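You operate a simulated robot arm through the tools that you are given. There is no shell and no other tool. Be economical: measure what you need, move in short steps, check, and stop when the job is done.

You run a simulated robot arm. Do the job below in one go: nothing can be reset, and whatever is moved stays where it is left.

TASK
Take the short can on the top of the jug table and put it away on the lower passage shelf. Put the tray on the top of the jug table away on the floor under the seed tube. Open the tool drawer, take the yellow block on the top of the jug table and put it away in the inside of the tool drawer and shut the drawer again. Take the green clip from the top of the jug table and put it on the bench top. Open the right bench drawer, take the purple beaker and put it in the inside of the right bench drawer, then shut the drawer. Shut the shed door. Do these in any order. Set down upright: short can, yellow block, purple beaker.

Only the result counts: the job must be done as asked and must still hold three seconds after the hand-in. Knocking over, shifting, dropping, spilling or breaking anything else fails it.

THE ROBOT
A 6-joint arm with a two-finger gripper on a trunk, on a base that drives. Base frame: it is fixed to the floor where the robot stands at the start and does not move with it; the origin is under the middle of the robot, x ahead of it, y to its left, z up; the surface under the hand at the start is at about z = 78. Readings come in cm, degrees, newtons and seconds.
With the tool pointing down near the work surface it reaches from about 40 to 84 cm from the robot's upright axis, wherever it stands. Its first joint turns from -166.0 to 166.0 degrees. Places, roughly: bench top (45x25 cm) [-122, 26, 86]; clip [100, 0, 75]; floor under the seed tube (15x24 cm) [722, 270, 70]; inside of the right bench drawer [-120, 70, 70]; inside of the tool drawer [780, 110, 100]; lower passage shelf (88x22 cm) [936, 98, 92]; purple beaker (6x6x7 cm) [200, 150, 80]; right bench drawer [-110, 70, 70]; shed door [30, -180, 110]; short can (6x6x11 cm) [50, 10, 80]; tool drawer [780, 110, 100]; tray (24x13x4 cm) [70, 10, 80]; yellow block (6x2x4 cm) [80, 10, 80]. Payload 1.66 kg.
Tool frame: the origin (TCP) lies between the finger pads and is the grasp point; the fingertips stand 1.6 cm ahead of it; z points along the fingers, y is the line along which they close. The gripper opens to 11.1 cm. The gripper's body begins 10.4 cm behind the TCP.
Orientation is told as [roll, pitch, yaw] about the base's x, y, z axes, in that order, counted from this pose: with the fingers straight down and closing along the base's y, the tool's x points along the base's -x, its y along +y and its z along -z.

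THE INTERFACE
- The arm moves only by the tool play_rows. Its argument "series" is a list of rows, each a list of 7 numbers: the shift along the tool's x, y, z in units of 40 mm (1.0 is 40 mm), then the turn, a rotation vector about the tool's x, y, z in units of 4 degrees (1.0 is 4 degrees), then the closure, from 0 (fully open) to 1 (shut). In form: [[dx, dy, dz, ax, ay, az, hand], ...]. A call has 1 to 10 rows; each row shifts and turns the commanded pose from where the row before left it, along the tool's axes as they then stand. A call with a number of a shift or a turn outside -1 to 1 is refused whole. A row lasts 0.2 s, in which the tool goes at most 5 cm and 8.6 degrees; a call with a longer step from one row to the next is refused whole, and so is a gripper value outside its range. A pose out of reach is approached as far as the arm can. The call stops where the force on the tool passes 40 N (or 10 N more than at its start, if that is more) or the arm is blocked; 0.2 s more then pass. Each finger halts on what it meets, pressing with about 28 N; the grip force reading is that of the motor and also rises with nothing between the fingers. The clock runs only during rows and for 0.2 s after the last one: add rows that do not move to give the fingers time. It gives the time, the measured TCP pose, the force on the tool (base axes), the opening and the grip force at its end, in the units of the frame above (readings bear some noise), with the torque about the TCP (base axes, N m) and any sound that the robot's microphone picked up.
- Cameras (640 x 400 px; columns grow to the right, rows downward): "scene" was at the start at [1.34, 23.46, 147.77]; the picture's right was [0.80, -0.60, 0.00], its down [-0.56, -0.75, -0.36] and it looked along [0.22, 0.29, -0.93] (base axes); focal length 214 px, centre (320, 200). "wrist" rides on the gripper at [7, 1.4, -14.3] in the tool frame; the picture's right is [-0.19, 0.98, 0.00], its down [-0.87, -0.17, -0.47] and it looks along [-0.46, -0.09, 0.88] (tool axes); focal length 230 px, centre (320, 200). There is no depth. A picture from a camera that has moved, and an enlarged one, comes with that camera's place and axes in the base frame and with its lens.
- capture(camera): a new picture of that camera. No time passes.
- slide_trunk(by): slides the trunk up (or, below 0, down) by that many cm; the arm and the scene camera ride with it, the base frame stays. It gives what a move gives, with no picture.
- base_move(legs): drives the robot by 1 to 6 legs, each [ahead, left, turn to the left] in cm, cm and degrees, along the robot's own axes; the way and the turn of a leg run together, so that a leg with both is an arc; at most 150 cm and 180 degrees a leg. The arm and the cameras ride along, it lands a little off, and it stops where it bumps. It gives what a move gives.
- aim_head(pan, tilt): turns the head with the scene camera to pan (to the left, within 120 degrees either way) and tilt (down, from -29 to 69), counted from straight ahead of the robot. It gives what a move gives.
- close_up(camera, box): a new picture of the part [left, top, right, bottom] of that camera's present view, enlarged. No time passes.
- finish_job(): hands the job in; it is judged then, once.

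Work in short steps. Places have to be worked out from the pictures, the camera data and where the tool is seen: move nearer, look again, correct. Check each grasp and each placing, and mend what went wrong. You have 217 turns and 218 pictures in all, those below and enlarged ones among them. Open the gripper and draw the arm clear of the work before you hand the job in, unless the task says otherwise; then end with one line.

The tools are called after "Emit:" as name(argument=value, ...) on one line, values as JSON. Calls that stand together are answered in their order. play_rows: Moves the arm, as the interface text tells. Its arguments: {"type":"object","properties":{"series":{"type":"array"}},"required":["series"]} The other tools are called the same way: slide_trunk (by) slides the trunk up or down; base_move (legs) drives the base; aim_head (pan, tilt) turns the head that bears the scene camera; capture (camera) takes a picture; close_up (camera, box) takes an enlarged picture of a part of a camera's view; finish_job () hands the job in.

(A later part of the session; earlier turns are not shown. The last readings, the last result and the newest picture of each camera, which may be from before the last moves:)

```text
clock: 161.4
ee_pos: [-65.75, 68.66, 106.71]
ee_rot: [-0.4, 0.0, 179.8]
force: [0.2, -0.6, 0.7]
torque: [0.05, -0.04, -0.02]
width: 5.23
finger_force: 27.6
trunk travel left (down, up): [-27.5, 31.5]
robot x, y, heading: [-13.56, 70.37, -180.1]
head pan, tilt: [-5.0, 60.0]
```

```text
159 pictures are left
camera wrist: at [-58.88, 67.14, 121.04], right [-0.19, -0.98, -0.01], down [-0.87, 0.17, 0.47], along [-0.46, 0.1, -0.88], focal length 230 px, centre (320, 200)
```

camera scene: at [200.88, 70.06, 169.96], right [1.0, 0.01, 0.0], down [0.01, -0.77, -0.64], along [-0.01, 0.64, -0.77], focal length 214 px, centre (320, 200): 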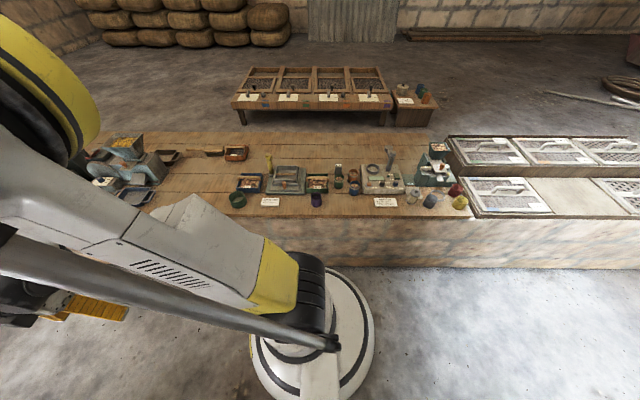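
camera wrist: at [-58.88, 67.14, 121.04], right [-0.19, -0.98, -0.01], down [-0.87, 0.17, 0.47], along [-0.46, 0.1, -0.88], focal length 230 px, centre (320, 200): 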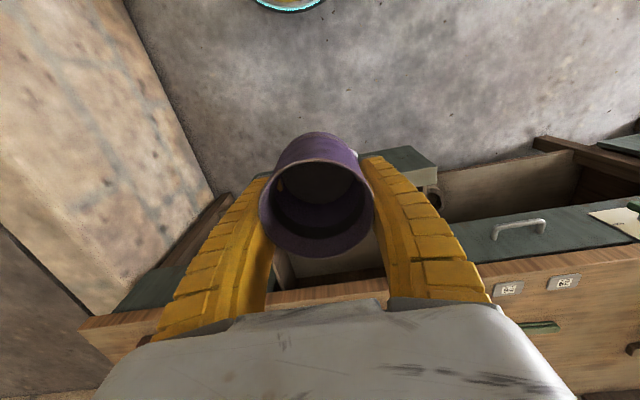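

Front panel inner face ≈ x=-77. Move over (-84.5,68.5) and lower to z≈86, then check.

Emit:
play_rows(series=[[-1, 0, 0, 0, 0, 0, 1], [-1, 0, 0, 0, 0, 0, 1], [-1, 0, 0, 0, 0, 0, 1], [-1, 0, 0, 0, 0, 0, 1], [-0.7, 0, 0, 0, 0, 0, 1], [0, 0, 1, 0, 0, 0, 1], [0, 0, 1, 0, 0, 0, 1], [0, 0, 1, 0, 0, 0, 1], [0, 0, 1, 0, 0, 0, 1], [0, 0, 1, 0, 0, 0, 1]])

Emit:
close_up(camera="scene", box=[210, 60, 450, 210])

Emit:
capture(camera="wrist")

```text
clock: 163.6
ee_pos: [-84.56, 69.06, 86.78]
ee_rot: [-0.2, 0.1, 179.9]
force: [-0.8, -0.1, -0.8]
torque: [-0.01, 0.0, 0.03]
width: 5.21
finger_force: 27.7
trunk travel left (down, up): [-27.5, 31.5]
robot x, y, heading: [-13.55, 69.78, -179.9]
head pan, tilt: [-5.0, 60.0]
```

```text
2.67 times, centred on (330, 135) of scene
camera zoom: at [-18.43, 51.42, 166.2], right [0.09, 1.0, 0.0], down [0.86, -0.07, -0.5], along [-0.5, 0.04, -0.87], focal length 572 px, centre (293, 373)
```

zoom: 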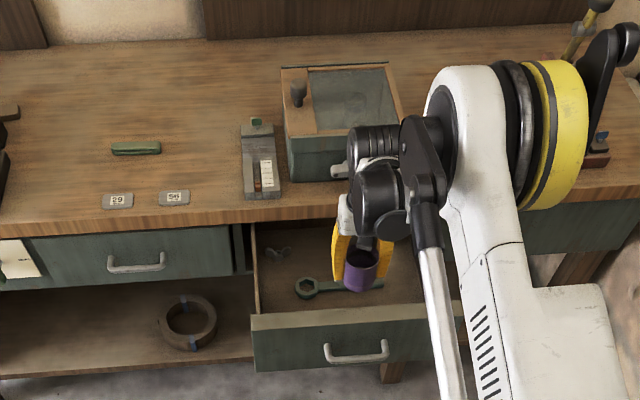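

```text
157 pictures are left
camera wrist: at [-77.79, 67.47, 101.03], right [-0.19, -0.98, -0.01], down [-0.87, 0.17, 0.47], along [-0.46, 0.1, -0.88], focal length 230 px, centre (320, 200)
```

wrist: 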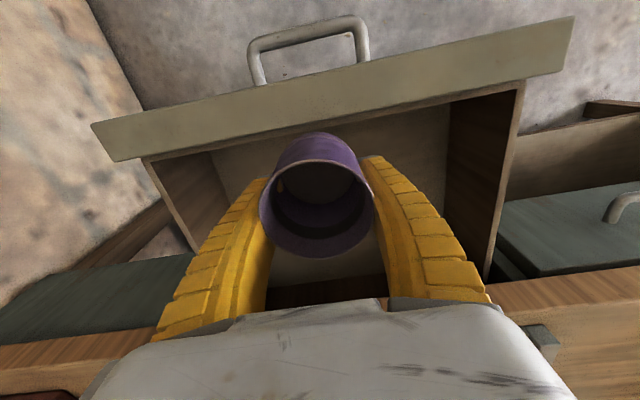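

Inner panel face ≈ -80.5; centre the beaker at x≈-86.5 and lower to near the drawer floor.

Emit:
play_rows(series=[[-0.5, 0, 0, 0, 0, 0, 1], [0, 0, 1, 0, 0, 0, 1], [0, 0, 1, 0, 0, 0, 1], [0, 0, 0.6, 0, 0, 0, 1]])

Emit:
play_rows(series=[[0, 0, 0.1, 0, 0, 0, 1], [0, 0, 0.1, 0, 0, 0, 1]])

```text
clock: 164.6
ee_pos: [-84.58, 68.98, 79.11]
ee_rot: [-0.4, 0.1, 179.9]
force: [-4.2, 0.4, 0.5]
torque: [0.05, -0.03, -0.03]
width: 5.2
finger_force: 28.1
out of reach, approached as far as the arm can: row 3, 4
trunk travel left (down, up): [-27.5, 31.5]
robot x, y, heading: [-13.66, 69.94, -179.9]
head pan, tilt: [-5.0, 60.0]
```

```text
clock: 165.2
ee_pos: [-84.34, 68.95, 78.86]
ee_rot: [-0.3, -0.2, 179.8]
force: [-25.9, -5.9, 7.3]
torque: [-0.13, 0.19, -0.23]
width: 5.24
finger_force: 27.7
out of reach, approached as far as the arm can: row 1, 2
trunk travel left (down, up): [-27.5, 31.5]
robot x, y, heading: [-13.49, 69.59, -180.2]
head pan, tilt: [-5.0, 60.0]
```

Reach limit at this trunk height pushed the beaker at the panel. Go up, then lower the trunk instead.

Emit:
play_rows(series=[[-0.1, 0, -0.5, 0, 0, 0, 1], [-0.2, 0, -0.8, 0, 0, 0, 1], [0, 0, -0.8, 0, 0, 0, 1]])

Emit:
capture(camera="wrist")

```text
clock: 166.0
ee_pos: [-85.3, 68.84, 87.31]
ee_rot: [-0.3, 0.1, 179.9]
force: [-0.5, 0.0, -0.4]
torque: [0.04, 0.0, 0.02]
width: 5.16
finger_force: 27.9
trunk travel left (down, up): [-27.5, 31.5]
robot x, y, heading: [-13.88, 69.61, -180.1]
head pan, tilt: [-5.0, 60.0]
```

```text
156 pictures are left
camera wrist: at [-78.44, 67.37, 101.55], right [-0.19, -0.98, -0.01], down [-0.87, 0.17, 0.47], along [-0.46, 0.1, -0.88], focal length 230 px, centre (320, 200)
```

wrist: 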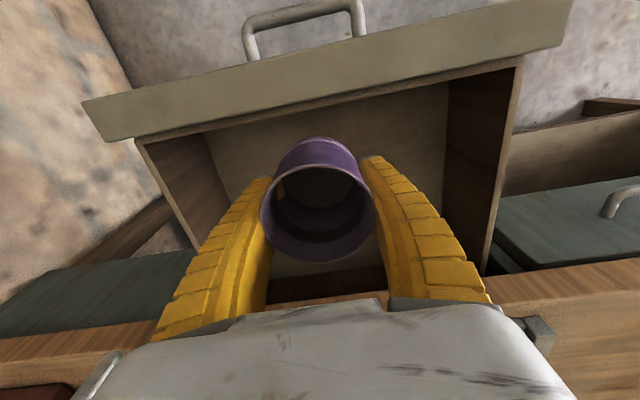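

Shift slightly more to -x and lower the trunk 10 cm.

Emit:
play_rows(series=[[-0.35, 0, 0, 0, 0, 0, 1]])

Emit:
slide_trunk(by=-9)

Emit:
close_up(camera="scene", box=[210, 60, 450, 210])

Emit:
capture(camera="wrist")

```text
clock: 166.4
ee_pos: [-86.81, 68.91, 87.24]
ee_rot: [-0.4, 0.2, 179.8]
force: [0.2, -0.5, -0.2]
torque: [0.01, 0.02, 0.0]
width: 5.17
finger_force: 28.5
trunk travel left (down, up): [-27.5, 31.5]
robot x, y, heading: [-13.53, 69.55, -179.7]
head pan, tilt: [-5.0, 60.0]
```

```text
clock: 167.6
ee_pos: [-86.7, 68.89, 78.25]
ee_rot: [-0.4, 0.1, 179.9]
force: [0.0, 0.1, -0.7]
torque: [0.0, 0.01, 0.01]
width: 5.16
finger_force: 28.1
trunk travel left (down, up): [-18.5, 40.5]
robot x, y, heading: [-13.48, 69.65, -180.0]
head pan, tilt: [-5.0, 60.0]
```

```text
2.67 times, centred on (330, 135) of scene
camera zoom: at [-18.35, 51.42, 157.22], right [0.09, 1.0, 0.0], down [0.86, -0.07, -0.5], along [-0.5, 0.04, -0.87], focal length 572 px, centre (293, 373)
```

zoom: 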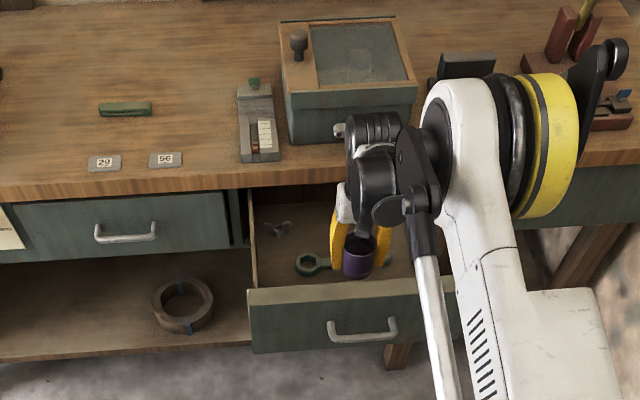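

```text
154 pictures are left
camera wrist: at [-79.89, 67.41, 92.53], right [-0.19, -0.98, -0.01], down [-0.87, 0.17, 0.47], along [-0.46, 0.1, -0.88], focal length 230 px, centre (320, 200)
```

wrist: 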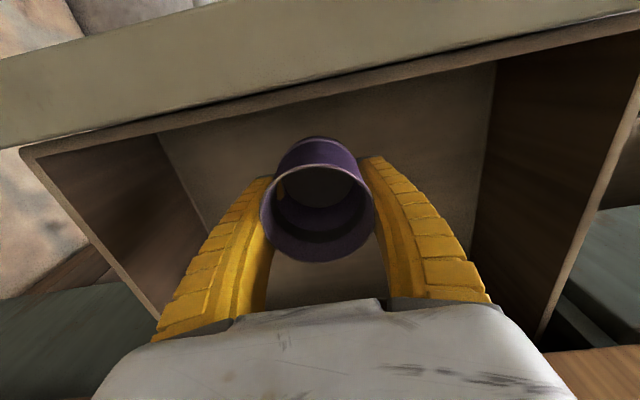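

Clear of the wrench. Lower further with the trunk in small steps until touch.

Emit:
slide_trunk(by=-3.5)

Emit:
play_rows(series=[[0, 0, 0.12, 0, 0, 0, 1], [0, 0, 0.12, 0, 0, 0, 1]])

```text
clock: 168.4
ee_pos: [-86.82, 68.94, 74.75]
ee_rot: [-0.3, 0.0, 179.9]
force: [-0.5, -0.1, -1.2]
torque: [-0.01, 0.02, -0.03]
width: 5.19
finger_force: 28.2
trunk travel left (down, up): [-15.0, 44.0]
robot x, y, heading: [-14.05, 69.43, -179.5]
head pan, tilt: [-5.0, 60.0]
```

```text
clock: 169.0
ee_pos: [-86.78, 68.97, 73.7]
ee_rot: [-0.3, -0.1, 179.9]
force: [0.1, 0.5, 0.2]
torque: [-0.01, 0.02, 0.0]
width: 5.16
finger_force: 27.6
trunk travel left (down, up): [-15.0, 44.0]
robot x, y, heading: [-13.96, 69.98, -179.8]
head pan, tilt: [-5.0, 60.0]
```

Emit:
play_rows(series=[[0, 0, 0.12, 0, 0, 0, 1], [0, 0, 0.1, 0, 0, 0, 1]])

Emit:
capture(camera="wrist")

```text
clock: 169.6
ee_pos: [-86.79, 69.03, 72.86]
ee_rot: [-0.3, 0.1, 179.9]
force: [0.5, 0.2, -0.4]
torque: [0.0, 0.02, -0.03]
width: 5.13
finger_force: 28.1
trunk travel left (down, up): [-15.0, 44.0]
robot x, y, heading: [-13.8, 69.76, -179.7]
head pan, tilt: [-5.0, 60.0]
```

```text
153 pictures are left
camera wrist: at [-79.89, 67.46, 87.16], right [-0.19, -0.98, -0.01], down [-0.87, 0.17, 0.47], along [-0.46, 0.1, -0.88], focal length 230 px, centre (320, 200)
```

wrist: 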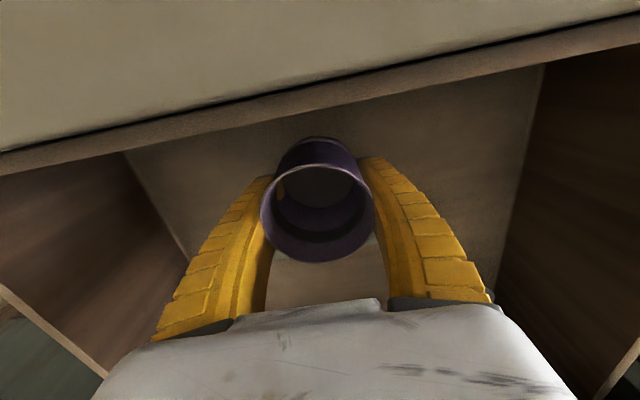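

Emit:
play_rows(series=[[0, 0, 0.1, 0, 0, 0, 1], [0, 0, 0.1, 0, 0, 0, 1]])

Emit:
play_rows(series=[[0, 0, 0.1, 0, 0, 0, 1], [0, 0, 0.1, 0, 0, 0, 1]])

```text
clock: 170.2
ee_pos: [-86.78, 68.94, 71.91]
ee_rot: [-0.2, 0.0, 179.9]
force: [0.0, 0.4, -0.2]
torque: [0.01, 0.01, 0.01]
width: 5.16
finger_force: 27.9
trunk travel left (down, up): [-15.0, 44.0]
robot x, y, heading: [-13.57, 69.95, -179.8]
head pan, tilt: [-5.0, 60.0]
```

```text
clock: 170.8
ee_pos: [-86.76, 68.96, 71.3]
ee_rot: [-0.3, -0.1, 180.0]
force: [0.9, 0.3, -0.5]
torque: [-0.03, 0.02, 0.04]
width: 5.15
finger_force: 27.8
trunk travel left (down, up): [-15.0, 44.0]
robot x, y, heading: [-13.75, 69.96, -180.0]
head pan, tilt: [-5.0, 60.0]
```

Emit:
play_rows(series=[[0, 0, 0.1, 0, 0, 0, 1], [0, 0, 0.1, 0, 0, 0, 1]])

Emit:
play_rows(series=[[0, 0, 0.1, 0, 0, 0, 1], [0, 0, 0.1, 0, 0, 0, 1]])

Emit:
capture(camera="wrist")

```text
clock: 171.4
ee_pos: [-86.85, 68.92, 70.39]
ee_rot: [-0.2, 0.0, 179.8]
force: [0.0, -0.2, -0.1]
torque: [-0.03, 0.01, -0.02]
width: 5.15
finger_force: 27.8
trunk travel left (down, up): [-15.0, 44.0]
robot x, y, heading: [-13.85, 69.42, -179.9]
head pan, tilt: [-5.0, 60.0]
```

```text
clock: 172.0
ee_pos: [-86.76, 69.0, 69.57]
ee_rot: [-0.3, 0.0, 179.8]
force: [-0.4, -0.2, 0.3]
torque: [0.02, 0.01, 0.0]
width: 5.16
finger_force: 28.1
trunk travel left (down, up): [-15.0, 44.0]
robot x, y, heading: [-13.65, 69.72, -179.7]
head pan, tilt: [-5.0, 60.0]
```

```text
152 pictures are left
camera wrist: at [-79.87, 67.45, 83.97], right [-0.19, -0.98, -0.01], down [-0.87, 0.17, 0.47], along [-0.46, 0.1, -0.88], focal length 230 px, centre (320, 200)
```

wrist: 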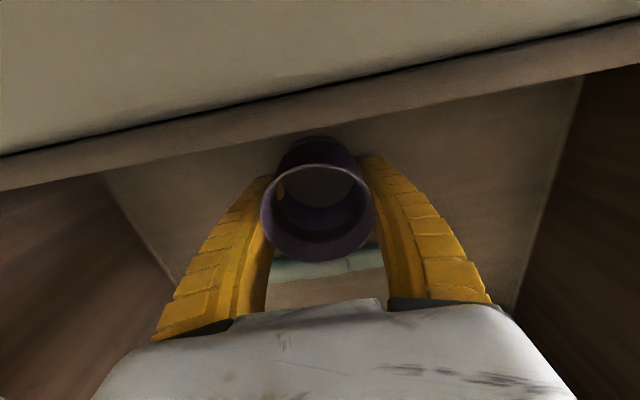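

Emit:
play_rows(series=[[0, 0, 0.12, 0, 0, 0, 1], [0, 0, 0.12, 0, 0, 0, 1]])

Emit:
play_rows(series=[[0, 0, 0.1, 0, 0, 0, 1], [0, 0, 0.1, 0, 0, 0, 1]])

```text
clock: 172.6
ee_pos: [-86.77, 68.89, 68.84]
ee_rot: [-0.4, 0.1, 179.7]
force: [-3.3, 0.5, 18.3]
torque: [-0.02, -0.47, 0.01]
width: 5.23
finger_force: 28.7
trunk travel left (down, up): [-15.0, 44.0]
robot x, y, heading: [-13.89, 69.97, -179.9]
head pan, tilt: [-5.0, 60.0]
```

```text
clock: 173.2
ee_pos: [-86.47, 68.91, 68.43]
ee_rot: [-0.3, -0.3, 180.0]
force: [-13.4, -0.5, 34.7]
torque: [0.22, -0.12, 0.08]
width: 5.6
finger_force: 28.3
out of reach, approached as far as the arm can: row 2
trunk travel left (down, up): [-15.0, 44.0]
robot x, y, heading: [-13.31, 69.92, -180.1]
head pan, tilt: [-5.0, 60.0]
```

Floor reached. Back off a hair, release, and rise.

Emit:
play_rows(series=[[-0.05, 0, -0.08, 0, 0, 0, 0.95], [0, 0, 0, 0, 0, 0, 0.3], [0, 0, 0, 0, 0, 0, 0.3], [0, 0, -0.3, 0, 0, 0, 0.3], [0, 0, -0.8, 0, 0, 0, 0.3], [0, 0, -1, 0, 0, 0, 0.3], [0, 0, -1, 0, 0, 0, 0.3], [0, 0, -1, 0, 0, 0, 0.3], [0, 0, -1, 0, 0, 0, 0.3]])

Emit:
capture(camera="wrist")

```text
clock: 175.2
ee_pos: [-86.7, 68.78, 88.98]
ee_rot: [-0.3, 0.0, 179.7]
force: [0.1, 0.0, 0.9]
torque: [-0.01, 0.0, 0.0]
width: 7.95
finger_force: 1.0
trunk travel left (down, up): [-15.0, 44.0]
robot x, y, heading: [-13.52, 69.93, -180.1]
head pan, tilt: [-5.0, 60.0]
```

```text
151 pictures are left
camera wrist: at [-79.9, 67.31, 103.32], right [-0.19, -0.98, -0.01], down [-0.87, 0.17, 0.47], along [-0.46, 0.1, -0.88], focal length 230 px, centre (320, 200)
```

wrist: 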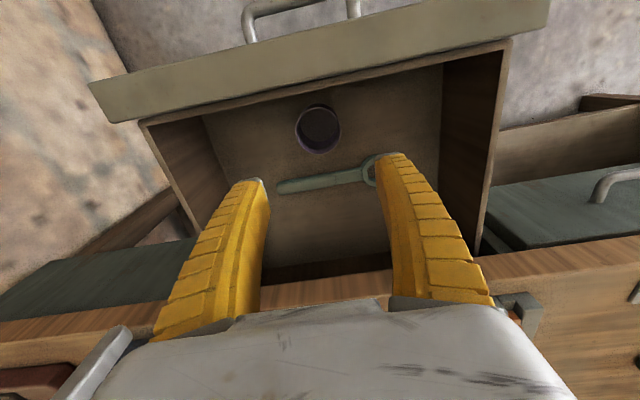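

Beaker stands upright in the drawer. Now move in front of the handle with closed fingers to push it shut.

Emit:
play_rows(series=[[0, 0, -1, 0, 0, 0, 1], [1, 0, -0.5, 0, 0, 0, 1], [1, 0, 0, 0, 0, 0, 1], [1, 0, 0, 0, 0, 0, 1], [1, 0, 0, 0, 0, 0, 1], [1, 0, 0, 0, 0, 0, 1], [1, 0, 0, 0, 0, 0, 1]])

Emit:
play_rows(series=[[0, 0, 1, 0, 0, 0, 1], [0, 0, 1, 0, 0, 0, 1], [0, 0, 1, 0, 0, 0, 1], [0, 0, 1, 0, 0, 0, 1], [0, 0, 1, 0, 0, 0, 1], [0, 0, 0.4, 0, 0, 0, 1]])

Emit:
capture(camera="wrist")

Emit:
close_up(camera="scene", box=[210, 60, 450, 210])

```text
clock: 176.8
ee_pos: [-62.77, 68.65, 95.06]
ee_rot: [-0.3, 0.1, 179.9]
force: [0.6, 0.1, 0.1]
torque: [0.02, 0.01, -0.01]
width: 0.0
finger_force: 27.8
trunk travel left (down, up): [-15.0, 44.0]
robot x, y, heading: [-13.95, 69.81, -180.0]
head pan, tilt: [-5.0, 60.0]
```

```text
clock: 178.2
ee_pos: [-66.71, 68.77, 75.95]
ee_rot: [-0.3, 0.1, 179.9]
force: [-0.4, 0.4, 0.7]
torque: [0.03, -0.01, -0.01]
width: 0.0
finger_force: 27.8
out of reach, approached as far as the arm can: row 4, 5, 6
trunk travel left (down, up): [-15.0, 44.0]
robot x, y, heading: [-13.71, 69.56, -179.5]
head pan, tilt: [-5.0, 60.0]
```

```text
150 pictures are left
camera wrist: at [-59.8, 67.31, 90.23], right [-0.19, -0.98, -0.01], down [-0.87, 0.17, 0.47], along [-0.46, 0.1, -0.88], focal length 230 px, centre (320, 200)
```

wrist: 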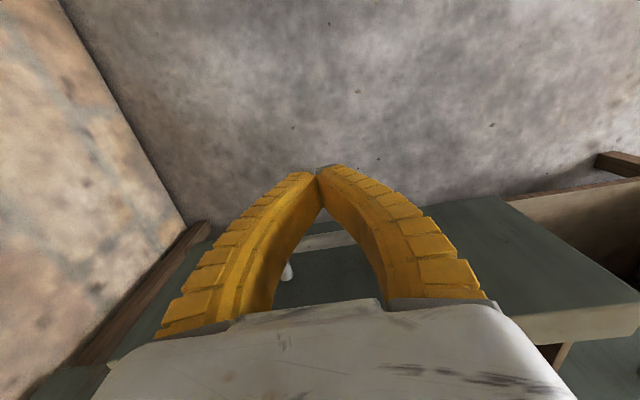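

```text
2.67 times, centred on (330, 135) of scene
camera zoom: at [-18.38, 51.42, 153.71], right [0.09, 1.0, 0.0], down [0.86, -0.07, -0.5], along [-0.5, 0.04, -0.87], focal length 572 px, centre (293, 373)
```

zoom: 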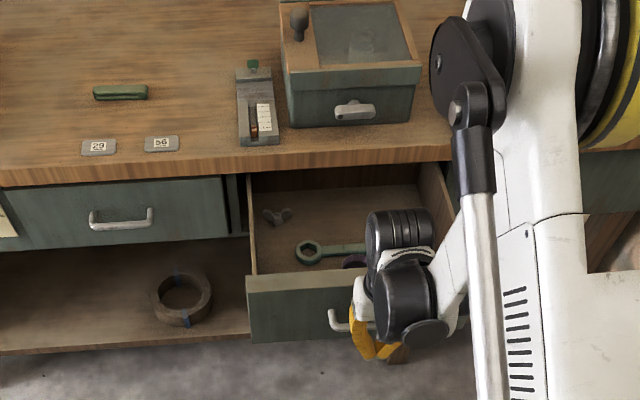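

Lower the trunk 3 cm and push forward with the base.

Emit:
slide_trunk(by=-3)

Emit:
base_move(legs=[[15, 0, 0]])

Emit:
close_up(camera="scene", box=[210, 60, 450, 210])

```text
clock: 179.0
ee_pos: [-66.59, 68.87, 73.05]
ee_rot: [-0.3, 0.0, 179.9]
force: [0.0, -1.0, -0.1]
torque: [0.03, -0.01, 0.01]
width: 0.0
finger_force: 27.7
trunk travel left (down, up): [-12.0, 47.0]
robot x, y, heading: [-13.74, 69.98, -180.0]
head pan, tilt: [-5.0, 60.0]
```

```text
clock: 180.3
ee_pos: [-81.9, 68.86, 72.99]
ee_rot: [-0.4, 0.0, 179.8]
force: [-0.5, 0.6, 0.2]
torque: [-0.01, 0.01, 0.0]
width: 0.0
finger_force: 28.5
trunk travel left (down, up): [-12.0, 47.0]
robot x, y, heading: [-28.9, 69.91, -179.9]
head pan, tilt: [-5.0, 60.0]
```

```text
2.67 times, centred on (330, 135) of scene
camera zoom: at [-33.52, 51.4, 150.7], right [0.09, 1.0, 0.0], down [0.86, -0.07, -0.5], along [-0.5, 0.04, -0.87], focal length 572 px, centre (293, 373)
```

zoom: 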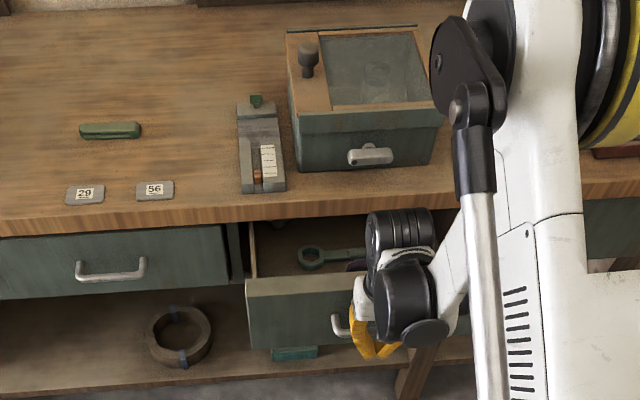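

Drawer is closing. Push on.

Emit:
base_move(legs=[[9, 0, 0]])

Emit:
base_move(legs=[[8, 0, 0]])

Emit:
close_up(camera="scene", box=[210, 60, 450, 210])

Emit:
capture(camera="wrist")

```text
clock: 181.4
ee_pos: [-90.73, 68.85, 72.85]
ee_rot: [-0.3, 0.0, 179.8]
force: [-0.1, -0.2, -1.3]
torque: [0.01, -0.02, -0.04]
width: 0.0
finger_force: 28.5
trunk travel left (down, up): [-12.0, 47.0]
robot x, y, heading: [-37.74, 70.03, 180.1]
head pan, tilt: [-5.0, 60.0]
```

```text
clock: 182.5
ee_pos: [-97.18, 68.97, 72.94]
ee_rot: [-0.4, 0.7, 179.9]
force: [0.2, -1.2, 0.2]
torque: [-0.01, -0.01, 0.04]
width: 0.03
finger_force: 28.7
trunk travel left (down, up): [-12.0, 47.0]
robot x, y, heading: [-44.52, 69.83, 180.1]
head pan, tilt: [-5.0, 60.0]
stopped in leg 1: the force on the tool passed its limit at 101 N (the readings are from after the stop); the commanded pose is now the measured one
```

```text
2.67 times, centred on (330, 135) of scene
camera zoom: at [-49.45, 51.42, 150.7], right [0.09, 1.0, 0.0], down [0.86, -0.08, -0.5], along [-0.5, 0.04, -0.87], focal length 572 px, centre (293, 373)
```

zoom: 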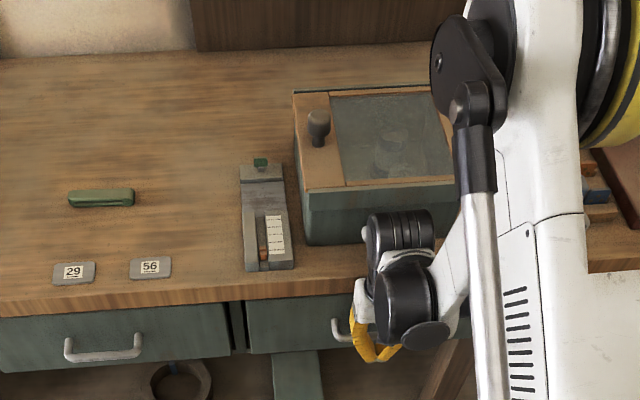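

```text
146 pictures are left
camera wrist: at [-90.43, 67.44, 87.34], right [-0.19, -0.98, -0.01], down [-0.87, 0.17, 0.46], along [-0.45, 0.1, -0.89], focal length 230 px, centre (320, 200)
```

wrist: 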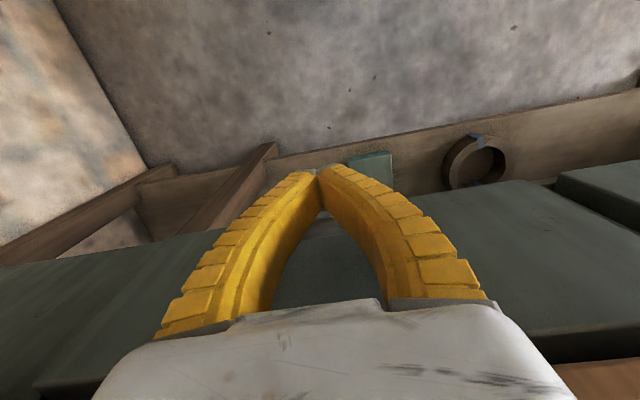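

Appears shut; press softly to be sure it hasn't rebounded.

Emit:
play_rows(series=[[-0.1, 0, 0, 0, 0, 0, 1], [-0.1, 0, 0, 0, 0, 0, 1], [-0.1, 0, 0, 0, 0, 0, 1]])

Emit:
base_move(legs=[[-50, 0, 0]])

Emit:
aim_head(pan=-5, tilt=40)

Emit:
close_up(camera="scene", box=[190, 110, 450, 270])

```text
clock: 183.0
ee_pos: [-97.09, 68.84, 73.03]
ee_rot: [-0.4, 1.0, 179.9]
force: [9.7, 0.2, 0.9]
torque: [-0.02, 1.41, 0.15]
width: 0.02
finger_force: 28.5
trunk travel left (down, up): [-12.0, 47.0]
robot x, y, heading: [-44.53, 69.68, 180.1]
head pan, tilt: [-5.0, 60.0]
stopped in row 2: the force on the tool passed its limit at 50 N (the readings are from after the stop); the commanded pose is now the measured one
```

```text
clock: 186.0
ee_pos: [-46.81, 68.95, 72.85]
ee_rot: [-0.4, 1.1, 179.8]
force: [0.2, 0.1, -1.3]
torque: [0.02, 0.02, -0.02]
width: 0.01
finger_force: 29.0
trunk travel left (down, up): [-12.0, 47.0]
robot x, y, heading: [5.56, 69.64, 179.8]
head pan, tilt: [-5.0, 60.0]
```

```text
clock: 186.8
ee_pos: [-46.96, 68.85, 72.92]
ee_rot: [-0.4, 1.1, 179.9]
force: [-0.6, -0.6, 0.0]
torque: [0.0, 0.04, 0.01]
width: 0.0
finger_force: 28.4
trunk travel left (down, up): [-12.0, 47.0]
robot x, y, heading: [6.08, 69.6, 179.8]
head pan, tilt: [-5.0, 40.0]
```

```text
2.46 times, centred on (320, 190) of scene
camera zoom: at [-0.91, 51.52, 153.37], right [0.09, 1.0, 0.0], down [0.64, -0.06, -0.77], along [-0.76, 0.07, -0.64], focal length 528 px, centre (320, 225)
```

zoom: 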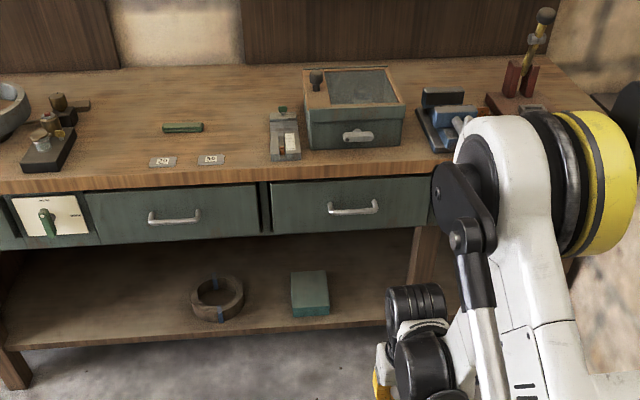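

Drawer is shut flush. Next the shed door: raise the hand, turn to face -y, and drive up to it.

Emit:
slide_trunk(by=35)

Emit:
base_move(legs=[[0, 0, 90], [90, 0, 0], [70, -38, 0]])

Emit:
aim_head(pan=0, tilt=25)

Emit:
capture(camera="scene")

Emit:
capture(camera="wrist")

```text
clock: 190.2
ee_pos: [-46.95, 68.94, 107.92]
ee_rot: [-0.3, 1.1, 179.9]
force: [0.2, 0.9, 0.2]
torque: [0.02, 0.0, 0.0]
width: 0.0
finger_force: 28.3
trunk travel left (down, up): [-47.0, 12.0]
robot x, y, heading: [5.5, 69.63, 179.7]
head pan, tilt: [-5.0, 40.0]
```

```text
clock: 202.7
ee_pos: [-33.89, -142.91, 107.95]
ee_rot: [-0.4, 1.0, -91.0]
force: [-0.1, -0.2, 0.2]
torque: [-0.01, -0.02, 0.01]
width: 0.0
finger_force: 29.1
trunk travel left (down, up): [-47.0, 12.0]
robot x, y, heading: [-33.73, -90.71, -90.9]
head pan, tilt: [-5.0, 40.0]
```

```text
clock: 203.4
ee_pos: [-33.75, -142.89, 107.84]
ee_rot: [-0.5, 1.0, -90.9]
force: [-0.1, -1.3, 0.1]
torque: [0.0, -0.01, -0.01]
width: 0.0
finger_force: 28.7
trunk travel left (down, up): [-47.0, 12.0]
robot x, y, heading: [-34.15, -90.72, -90.9]
head pan, tilt: [0.0, 25.0]
```

```text
144 pictures are left
camera scene: at [-15.11, -97.94, 190.71], right [-1.0, 0.02, 0.0], down [0.01, 0.42, -0.91], along [-0.01, -0.91, -0.42], focal length 214 px, centre (320, 200)
```

scene: 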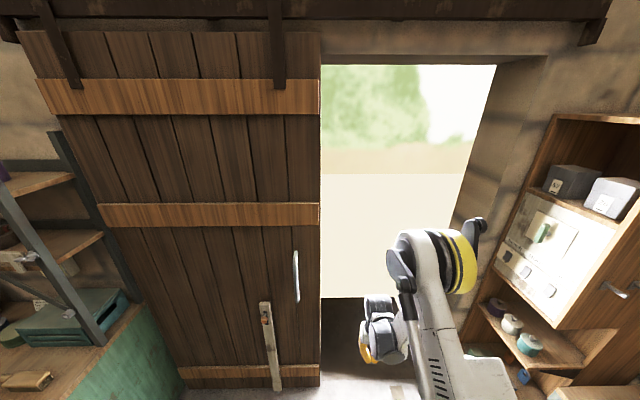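

```text
143 pictures are left
camera wrist: at [-32.37, -136.29, 122.33], right [0.98, -0.21, -0.01], down [-0.18, -0.87, 0.46], along [-0.1, -0.45, -0.89], focal length 230 px, centre (320, 200)
```

wrist: 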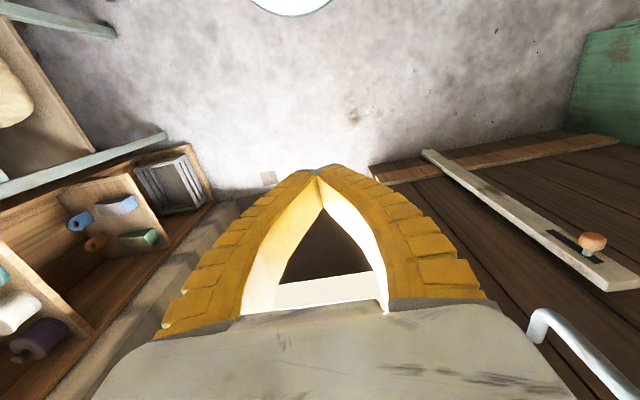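

There's a slim latch-like strip with an orange knob on the door; look closer.

Emit:
close_up(camera="scene", box=[200, 230, 360, 400])

Emit:
close_up(camera="wrist", box=[380, 120, 640, 400])

Emit:
aim_head(pan=0, tilt=55)

Emit:
capture(camera="scene")

Emit:
aim_head(pan=-40, tilt=45)

Emit:
capture(camera="scene")

```text
2.35 times, centred on (280, 315) of scene
camera zoom: at [-15.11, -97.94, 190.71], right [-1.0, 0.02, 0.0], down [0.01, 0.42, -0.91], along [-0.01, -0.91, -0.42], focal length 505 px, centre (414, -71)
```

zoom: 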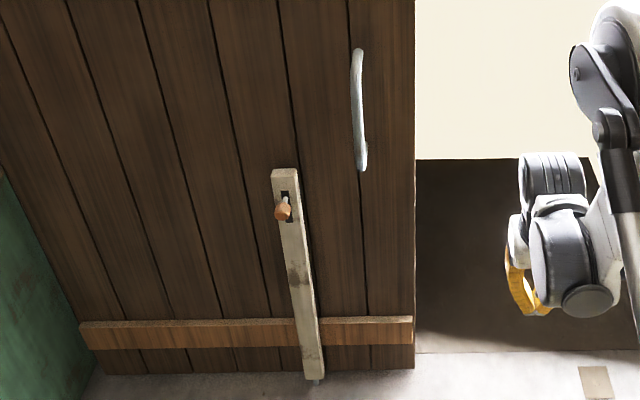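

```text
1.43 times, centred on (510, 260) of wrist
camera zoom: at [-32.37, -136.29, 122.33], right [0.98, -0.21, -0.01], down [-0.18, -0.87, 0.46], along [-0.1, -0.45, -0.89], focal length 329 px, centre (49, 114)
```

zoom: 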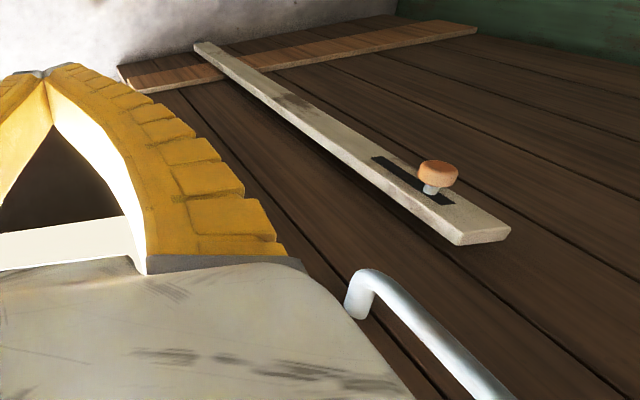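

```text
clock: 204.4
ee_pos: [-33.79, -142.89, 108.02]
ee_rot: [-0.4, 0.9, -90.9]
force: [-0.1, 0.3, 0.2]
torque: [-0.02, 0.01, -0.01]
width: 0.0
finger_force: 28.8
trunk travel left (down, up): [-47.0, 12.0]
robot x, y, heading: [-34.07, -90.27, -91.0]
head pan, tilt: [0.0, 55.0]
```

```text
140 pictures are left
camera scene: at [-15.08, -95.95, 186.32], right [-1.0, 0.02, 0.0], down [0.01, 0.82, -0.57], along [-0.01, -0.57, -0.82], focal length 214 px, centre (320, 200)
```

scene: 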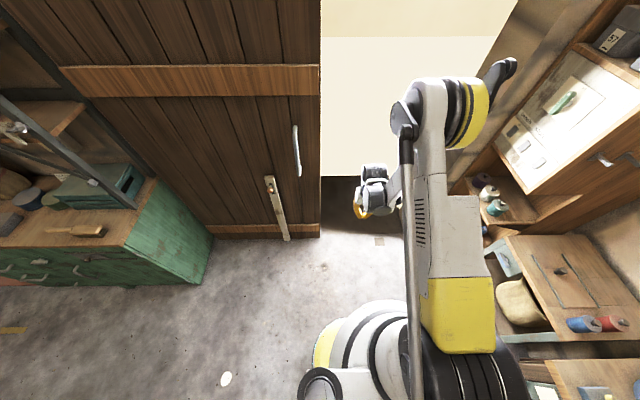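

```text
clock: 205.4
ee_pos: [-33.81, -143.0, 107.85]
ee_rot: [-0.4, 1.0, -90.9]
force: [0.3, 0.3, 0.8]
torque: [0.0, -0.01, 0.0]
width: 0.01
finger_force: 28.6
trunk travel left (down, up): [-47.0, 12.0]
robot x, y, heading: [-33.81, -90.71, -90.9]
head pan, tilt: [-40.0, 45.0]
```

```text
139 pictures are left
camera scene: at [-20.28, -94.89, 187.65], right [-0.76, 0.65, 0.0], down [0.46, 0.53, -0.71], along [-0.46, -0.53, -0.71], focal length 214 px, centre (320, 200)
```

scene: 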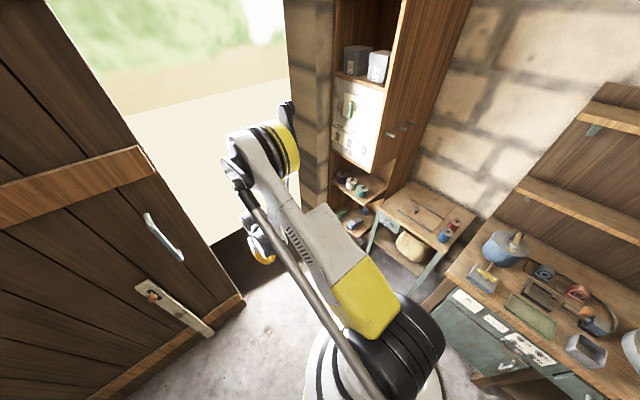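

It's a drop-bolt board on the door; I'll first try the door gently. Handle: x≈-5, y≈-177, z 97–128. Go close and bring closed fingers to the handle's +x side.

Emit:
base_move(legs=[[20, 2, 1]])

Emit:
play_rows(series=[[0, 0.3, -1, 0, 0, 0, 1], [0, 0.3, -1, 0, 0, 0, 1], [0, 0.3, -1, 0, 0, 0, 1], [0, 1, -0.3, 0, 0, 0, 1], [0, 1, 0, 0, 0, 0, 1], [0, 1, 0, 0, 0, 0, 1], [0, 1, 0, 0, 0, 0, 1], [0, 1, 0, 0, 0, 0, 1], [0, 1, 0, 0, 0, 0, 1], [0, 1, 0, 0, 0, 0, 1]])

Emit:
aim_head(pan=0, tilt=45)

Emit:
capture(camera="scene")

Emit:
capture(camera="wrist")

```text
clock: 207.1
ee_pos: [-30.86, -162.9, 107.87]
ee_rot: [-0.4, 1.0, -89.8]
force: [0.7, -1.0, 0.0]
torque: [0.02, -0.02, -0.01]
width: 0.02
finger_force: 28.4
trunk travel left (down, up): [-47.0, 12.0]
robot x, y, heading: [-32.26, -110.09, -89.9]
head pan, tilt: [-40.0, 45.0]
```

```text
clock: 209.2
ee_pos: [0.9, -162.97, 121.0]
ee_rot: [-0.3, 0.9, -89.8]
force: [1.1, 0.7, 0.5]
torque: [-0.02, 0.01, 0.02]
width: 0.0
finger_force: 28.7
trunk travel left (down, up): [-47.0, 12.0]
robot x, y, heading: [-32.17, -110.27, -89.8]
head pan, tilt: [-40.0, 45.0]
```

```text
clock: 210.3
ee_pos: [0.63, -163.08, 120.84]
ee_rot: [-0.3, 1.0, -89.9]
force: [-0.6, -0.2, 0.3]
torque: [0.02, -0.01, 0.0]
width: 0.01
finger_force: 28.9
trunk travel left (down, up): [-47.0, 12.0]
robot x, y, heading: [-32.12, -110.28, -89.6]
head pan, tilt: [0.0, 45.0]
```

```text
138 pictures are left
camera scene: at [-13.13, -116.43, 187.66], right [-1.0, 0.0, 0.0], down [0.0, 0.71, -0.71], along [0.0, -0.71, -0.71], focal length 214 px, centre (320, 200)
```

scene: 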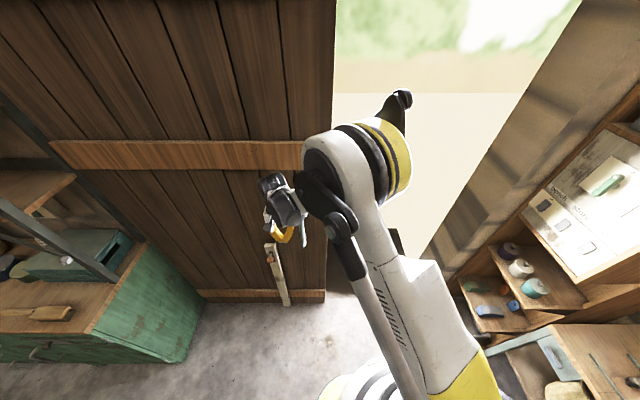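

```text
137 pictures are left
camera wrist: at [2.05, -156.37, 135.37], right [0.98, -0.19, -0.01], down [-0.16, -0.87, 0.46], along [-0.09, -0.45, -0.89], focal length 230 px, centre (320, 200)
```

wrist: 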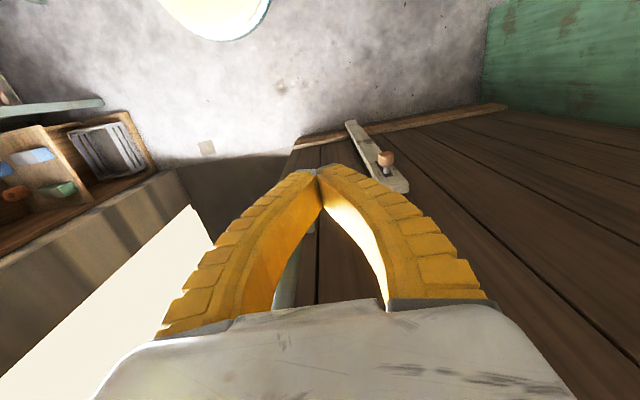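

Bar at x≈-5.9. Move in to y≈-176.8 beside it.

Emit:
play_rows(series=[[-1, 0, 0, 0, 0, 0, 1], [-1, 0, 0, 0, 0, 0, 1], [-0.9, 0, 0, 0, 0, 0, 1], [-0.5, 0, 0, 0, 0, 0, 1]])

Emit:
capture(camera="wrist")

Emit:
close_up(camera="scene", box=[220, 140, 380, 260])

```text
clock: 211.2
ee_pos: [0.69, -174.38, 120.71]
ee_rot: [-0.6, 1.6, -90.0]
force: [-10.4, 22.6, 6.4]
torque: [-3.62, -1.33, -0.71]
width: 0.03
finger_force: 28.0
trunk travel left (down, up): [-47.0, 12.0]
robot x, y, heading: [-32.19, -110.18, -89.7]
head pan, tilt: [0.0, 45.0]
stopped in row 4: the force on the tool passed its limit at 74 N (the readings are from after the stop); the commanded pose is now the measured one
```

```text
136 pictures are left
camera wrist: at [2.13, -167.88, 135.15], right [0.98, -0.19, -0.01], down [-0.16, -0.88, 0.45], along [-0.1, -0.44, -0.89], focal length 230 px, centre (320, 200)
```

wrist: 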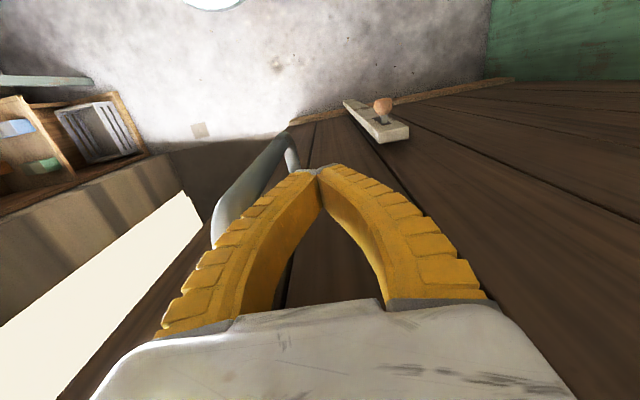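

```text
3.33 times, centred on (300, 200) of scene
camera zoom: at [-13.14, -116.3, 187.67], right [-1.0, 0.0, 0.0], down [0.0, 0.71, -0.71], along [0.0, -0.71, -0.71], focal length 715 px, centre (387, 200)
```

zoom: 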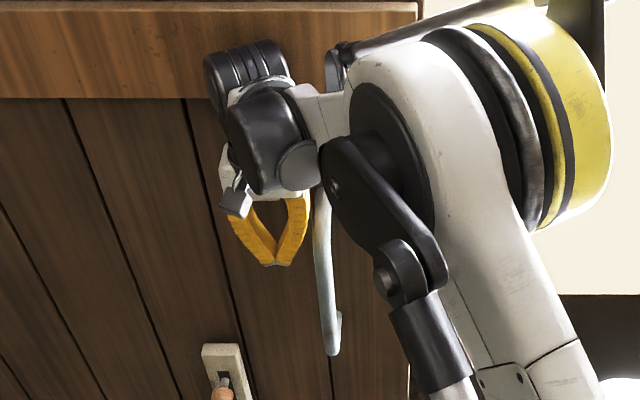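

The wrist bulge touches the door's middle batten. Back off and tilt the hand 45° toward the door.

Emit:
play_rows(series=[[0.6, 0, 0, 0, 0, 0, 1], [1, 0, 0, 0, 0, 0, 1], [1, 0, 0, 0, 0, 0, 1], [1, 0, 0, 0, -1, 0, 1], [0, 0, 0, 0, -1, 0, 1], [0, 0, 0, 0, -1, 0, 1], [0, 0, 0, 0, -1, 0, 1], [0, 0, 0, 0, -1, 0, 1], [0, 0, 0, 0, -1, 0, 1], [0, 0, 0, 0, -1, 0, 1]])

Emit:
play_rows(series=[[0, 0, 0, 0, -1, 0, 1], [0, 0, 0, 0, -1, 0, 1], [0, 0, 0, 0, -1, 0, 1], [0, 0, 0, 0, -1, 0, 1]])

Emit:
capture(camera="wrist")

Emit:
capture(camera="scene")

```text
clock: 213.4
ee_pos: [0.85, -160.25, 121.1]
ee_rot: [-0.4, -26.6, -89.6]
force: [0.5, 0.5, -0.6]
torque: [0.01, -0.01, 0.03]
width: 0.0
finger_force: 28.9
trunk travel left (down, up): [-47.0, 12.0]
robot x, y, heading: [-32.03, -110.3, -89.9]
head pan, tilt: [0.0, 45.0]
```

```text
clock: 214.4
ee_pos: [0.82, -160.27, 121.2]
ee_rot: [-0.8, -42.4, -89.4]
force: [0.3, 0.3, -0.5]
torque: [0.04, -0.01, 0.0]
width: 0.02
finger_force: 28.7
out of reach, approached as far as the arm can: row 4
trunk travel left (down, up): [-47.0, 12.0]
robot x, y, heading: [-31.92, -110.19, -89.6]
head pan, tilt: [0.0, 45.0]
```

```text
134 pictures are left
camera wrist: at [2.22, -145.61, 127.05], right [0.98, -0.14, 0.12], down [-0.16, -0.32, 0.93], along [-0.09, -0.94, -0.34], focal length 230 px, centre (320, 200)
```

wrist: 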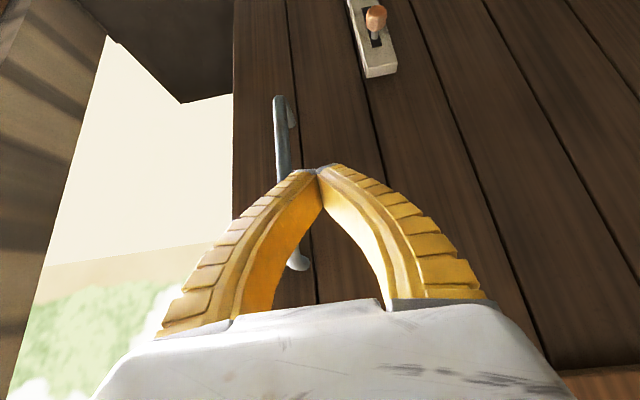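

```text
133 pictures are left
camera scene: at [-13.07, -116.4, 187.65], right [-1.0, 0.0, 0.0], down [0.0, 0.71, -0.71], along [0.0, -0.71, -0.71], focal length 214 px, centre (320, 200)
```

scene: 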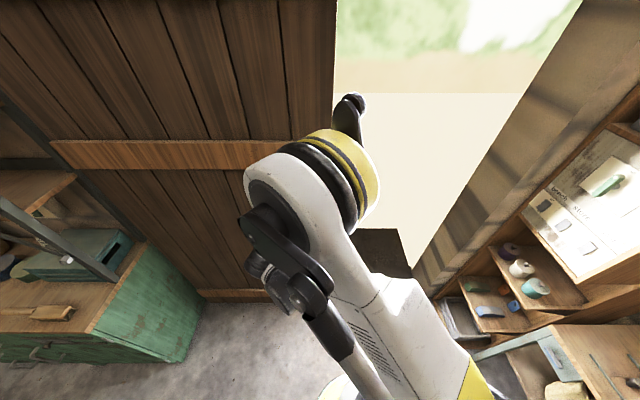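

Good view. Advance to the bar depth, at its +x side.

Emit:
play_rows(series=[[-0.41, 0, 1, 0, 0, 0, 1], [-0.41, 0, 1, 0, 0, 0, 1], [-0.41, 0, 1, 0, 0, 0, 1], [-0.41, 0, 1, 0, 0, 0, 1]])

Emit:
capture(camera="wrist")

```text
clock: 215.4
ee_pos: [0.87, -176.0, 113.72]
ee_rot: [-0.7, -42.4, -89.4]
force: [0.3, -0.6, -0.4]
torque: [0.0, -0.01, 0.0]
width: 0.02
finger_force: 29.0
trunk travel left (down, up): [-47.0, 12.0]
robot x, y, heading: [-31.83, -110.31, -89.7]
head pan, tilt: [0.0, 45.0]
```

```text
132 pictures are left
camera wrist: at [2.14, -161.36, 119.53], right [0.98, -0.14, 0.12], down [-0.16, -0.32, 0.93], along [-0.09, -0.94, -0.34], focal length 230 px, centre (320, 200)
```

wrist: 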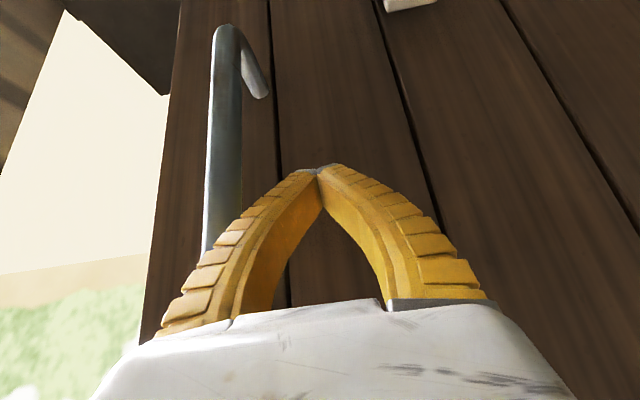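

Go 1.2 cm deeper, then push toward -x.

Emit:
play_rows(series=[[-0.22, 0, 0.2, 0, 0, 0, 1], [0, -0.6, 0, 0, 0, 0, 1], [0, -0.6, 0, 0, 0, 0, 1], [0, -0.5, 0, 0, 0, 0, 1], [0, -0.5, 0, 0, 0, 0, 1]])

Emit:
capture(camera="wrist")

```text
clock: 216.6
ee_pos: [-8.04, -177.27, 113.86]
ee_rot: [-0.7, -42.7, -89.5]
force: [-0.5, 0.3, 0.5]
torque: [-0.03, -0.03, -0.01]
width: 0.02
finger_force: 28.7
trunk travel left (down, up): [-47.0, 12.0]
robot x, y, heading: [-32.45, -110.5, -89.6]
head pan, tilt: [0.0, 45.0]
```

```text
131 pictures are left
camera wrist: at [-6.74, -162.56, 119.73], right [0.98, -0.14, 0.12], down [-0.16, -0.32, 0.93], along [-0.09, -0.94, -0.33], focal length 230 px, centre (320, 200)
```

wrist: 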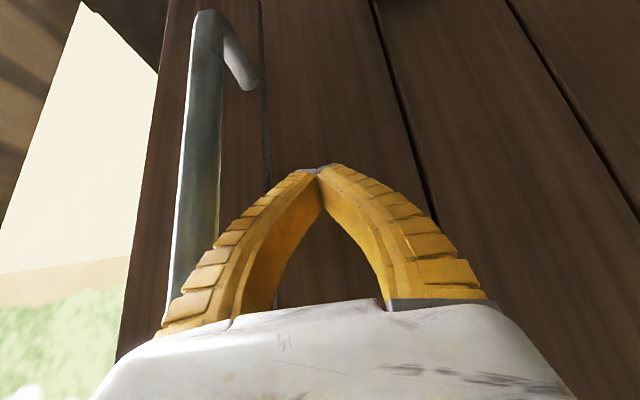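

The door slides freely. Continue pushing with the base sideways, then the arm.

Emit:
base_move(legs=[[0, -25, 0]])

Emit:
play_rows(series=[[0, -0.8, 0, 0, 0, 0, 1], [0, -0.8, 0, 0, 0, 0, 1], [0, -0.8, 0, 0, 0, 0, 1], [0, -0.8, 0, 0, 0, 0, 1], [0, -0.8, 0, 0, 0, 0, 1], [0, -0.8, 0, 0, 0, 0, 1], [0, -0.8, 0, 0, 0, 0, 1], [0, -0.8, 0, 0, 0, 0, 1], [0, -0.8, 0, 0, 0, 0, 1]])

Emit:
aim_head(pan=-20, tilt=35)

Emit:
capture(camera="scene")

Emit:
capture(camera="wrist")

```text
clock: 217.8
ee_pos: [-15.78, -177.21, 114.07]
ee_rot: [-0.2, -42.6, -89.3]
force: [-2.7, 0.0, 0.3]
torque: [0.01, -0.11, 0.13]
width: 0.0
finger_force: 28.8
trunk travel left (down, up): [-47.0, 12.0]
robot x, y, heading: [-40.41, -110.3, -89.8]
head pan, tilt: [0.0, 45.0]
stopped in leg 1: the force on the tool passed its limit at 45 N (the readings are from after the stop); the commanded pose is now the measured one
```

```text
clock: 218.7
ee_pos: [-26.0, -177.95, 114.66]
ee_rot: [0.0, -42.1, -89.1]
force: [1.2, 12.2, 6.3]
torque: [-0.08, -0.03, -0.03]
width: 0.57
finger_force: 28.8
out of reach, approached as far as the arm can: row 3, 4
trunk travel left (down, up): [-47.0, 12.0]
robot x, y, heading: [-39.72, -109.97, -89.4]
head pan, tilt: [0.0, 45.0]
stopped in row 4: the force on the tool passed its limit at 43 N (the readings are from after the stop); the commanded pose is now the measured one
```

```text
clock: 219.6
ee_pos: [-25.88, -177.78, 114.67]
ee_rot: [0.0, -42.2, -89.0]
force: [-2.8, 8.7, -1.9]
torque: [-0.01, -0.01, -0.09]
width: 0.6
finger_force: 28.1
trunk travel left (down, up): [-47.0, 12.0]
robot x, y, heading: [-39.93, -110.29, -89.4]
head pan, tilt: [-20.0, 35.0]
```

```text
130 pictures are left
camera scene: at [-24.07, -116.33, 189.14], right [-0.94, 0.33, 0.0], down [0.19, 0.54, -0.82], along [-0.27, -0.77, -0.57], focal length 214 px, centre (320, 200)
```

scene: 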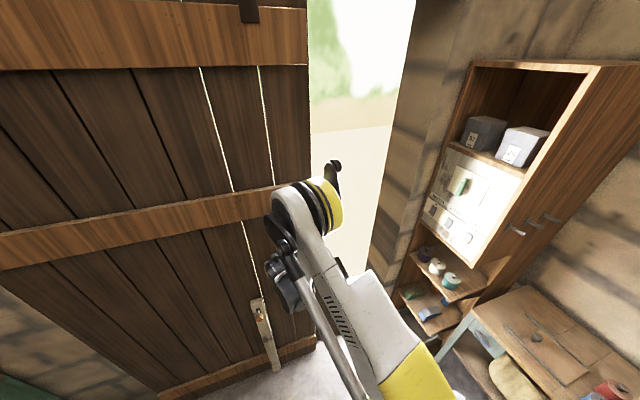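

```text
129 pictures are left
camera wrist: at [-24.99, -163.13, 120.55], right [0.98, -0.12, 0.13], down [-0.16, -0.33, 0.93], along [-0.07, -0.94, -0.34], focal length 230 px, centre (320, 200)
```

wrist: 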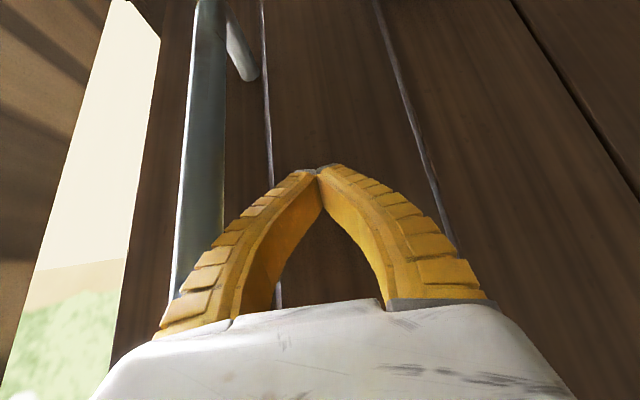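

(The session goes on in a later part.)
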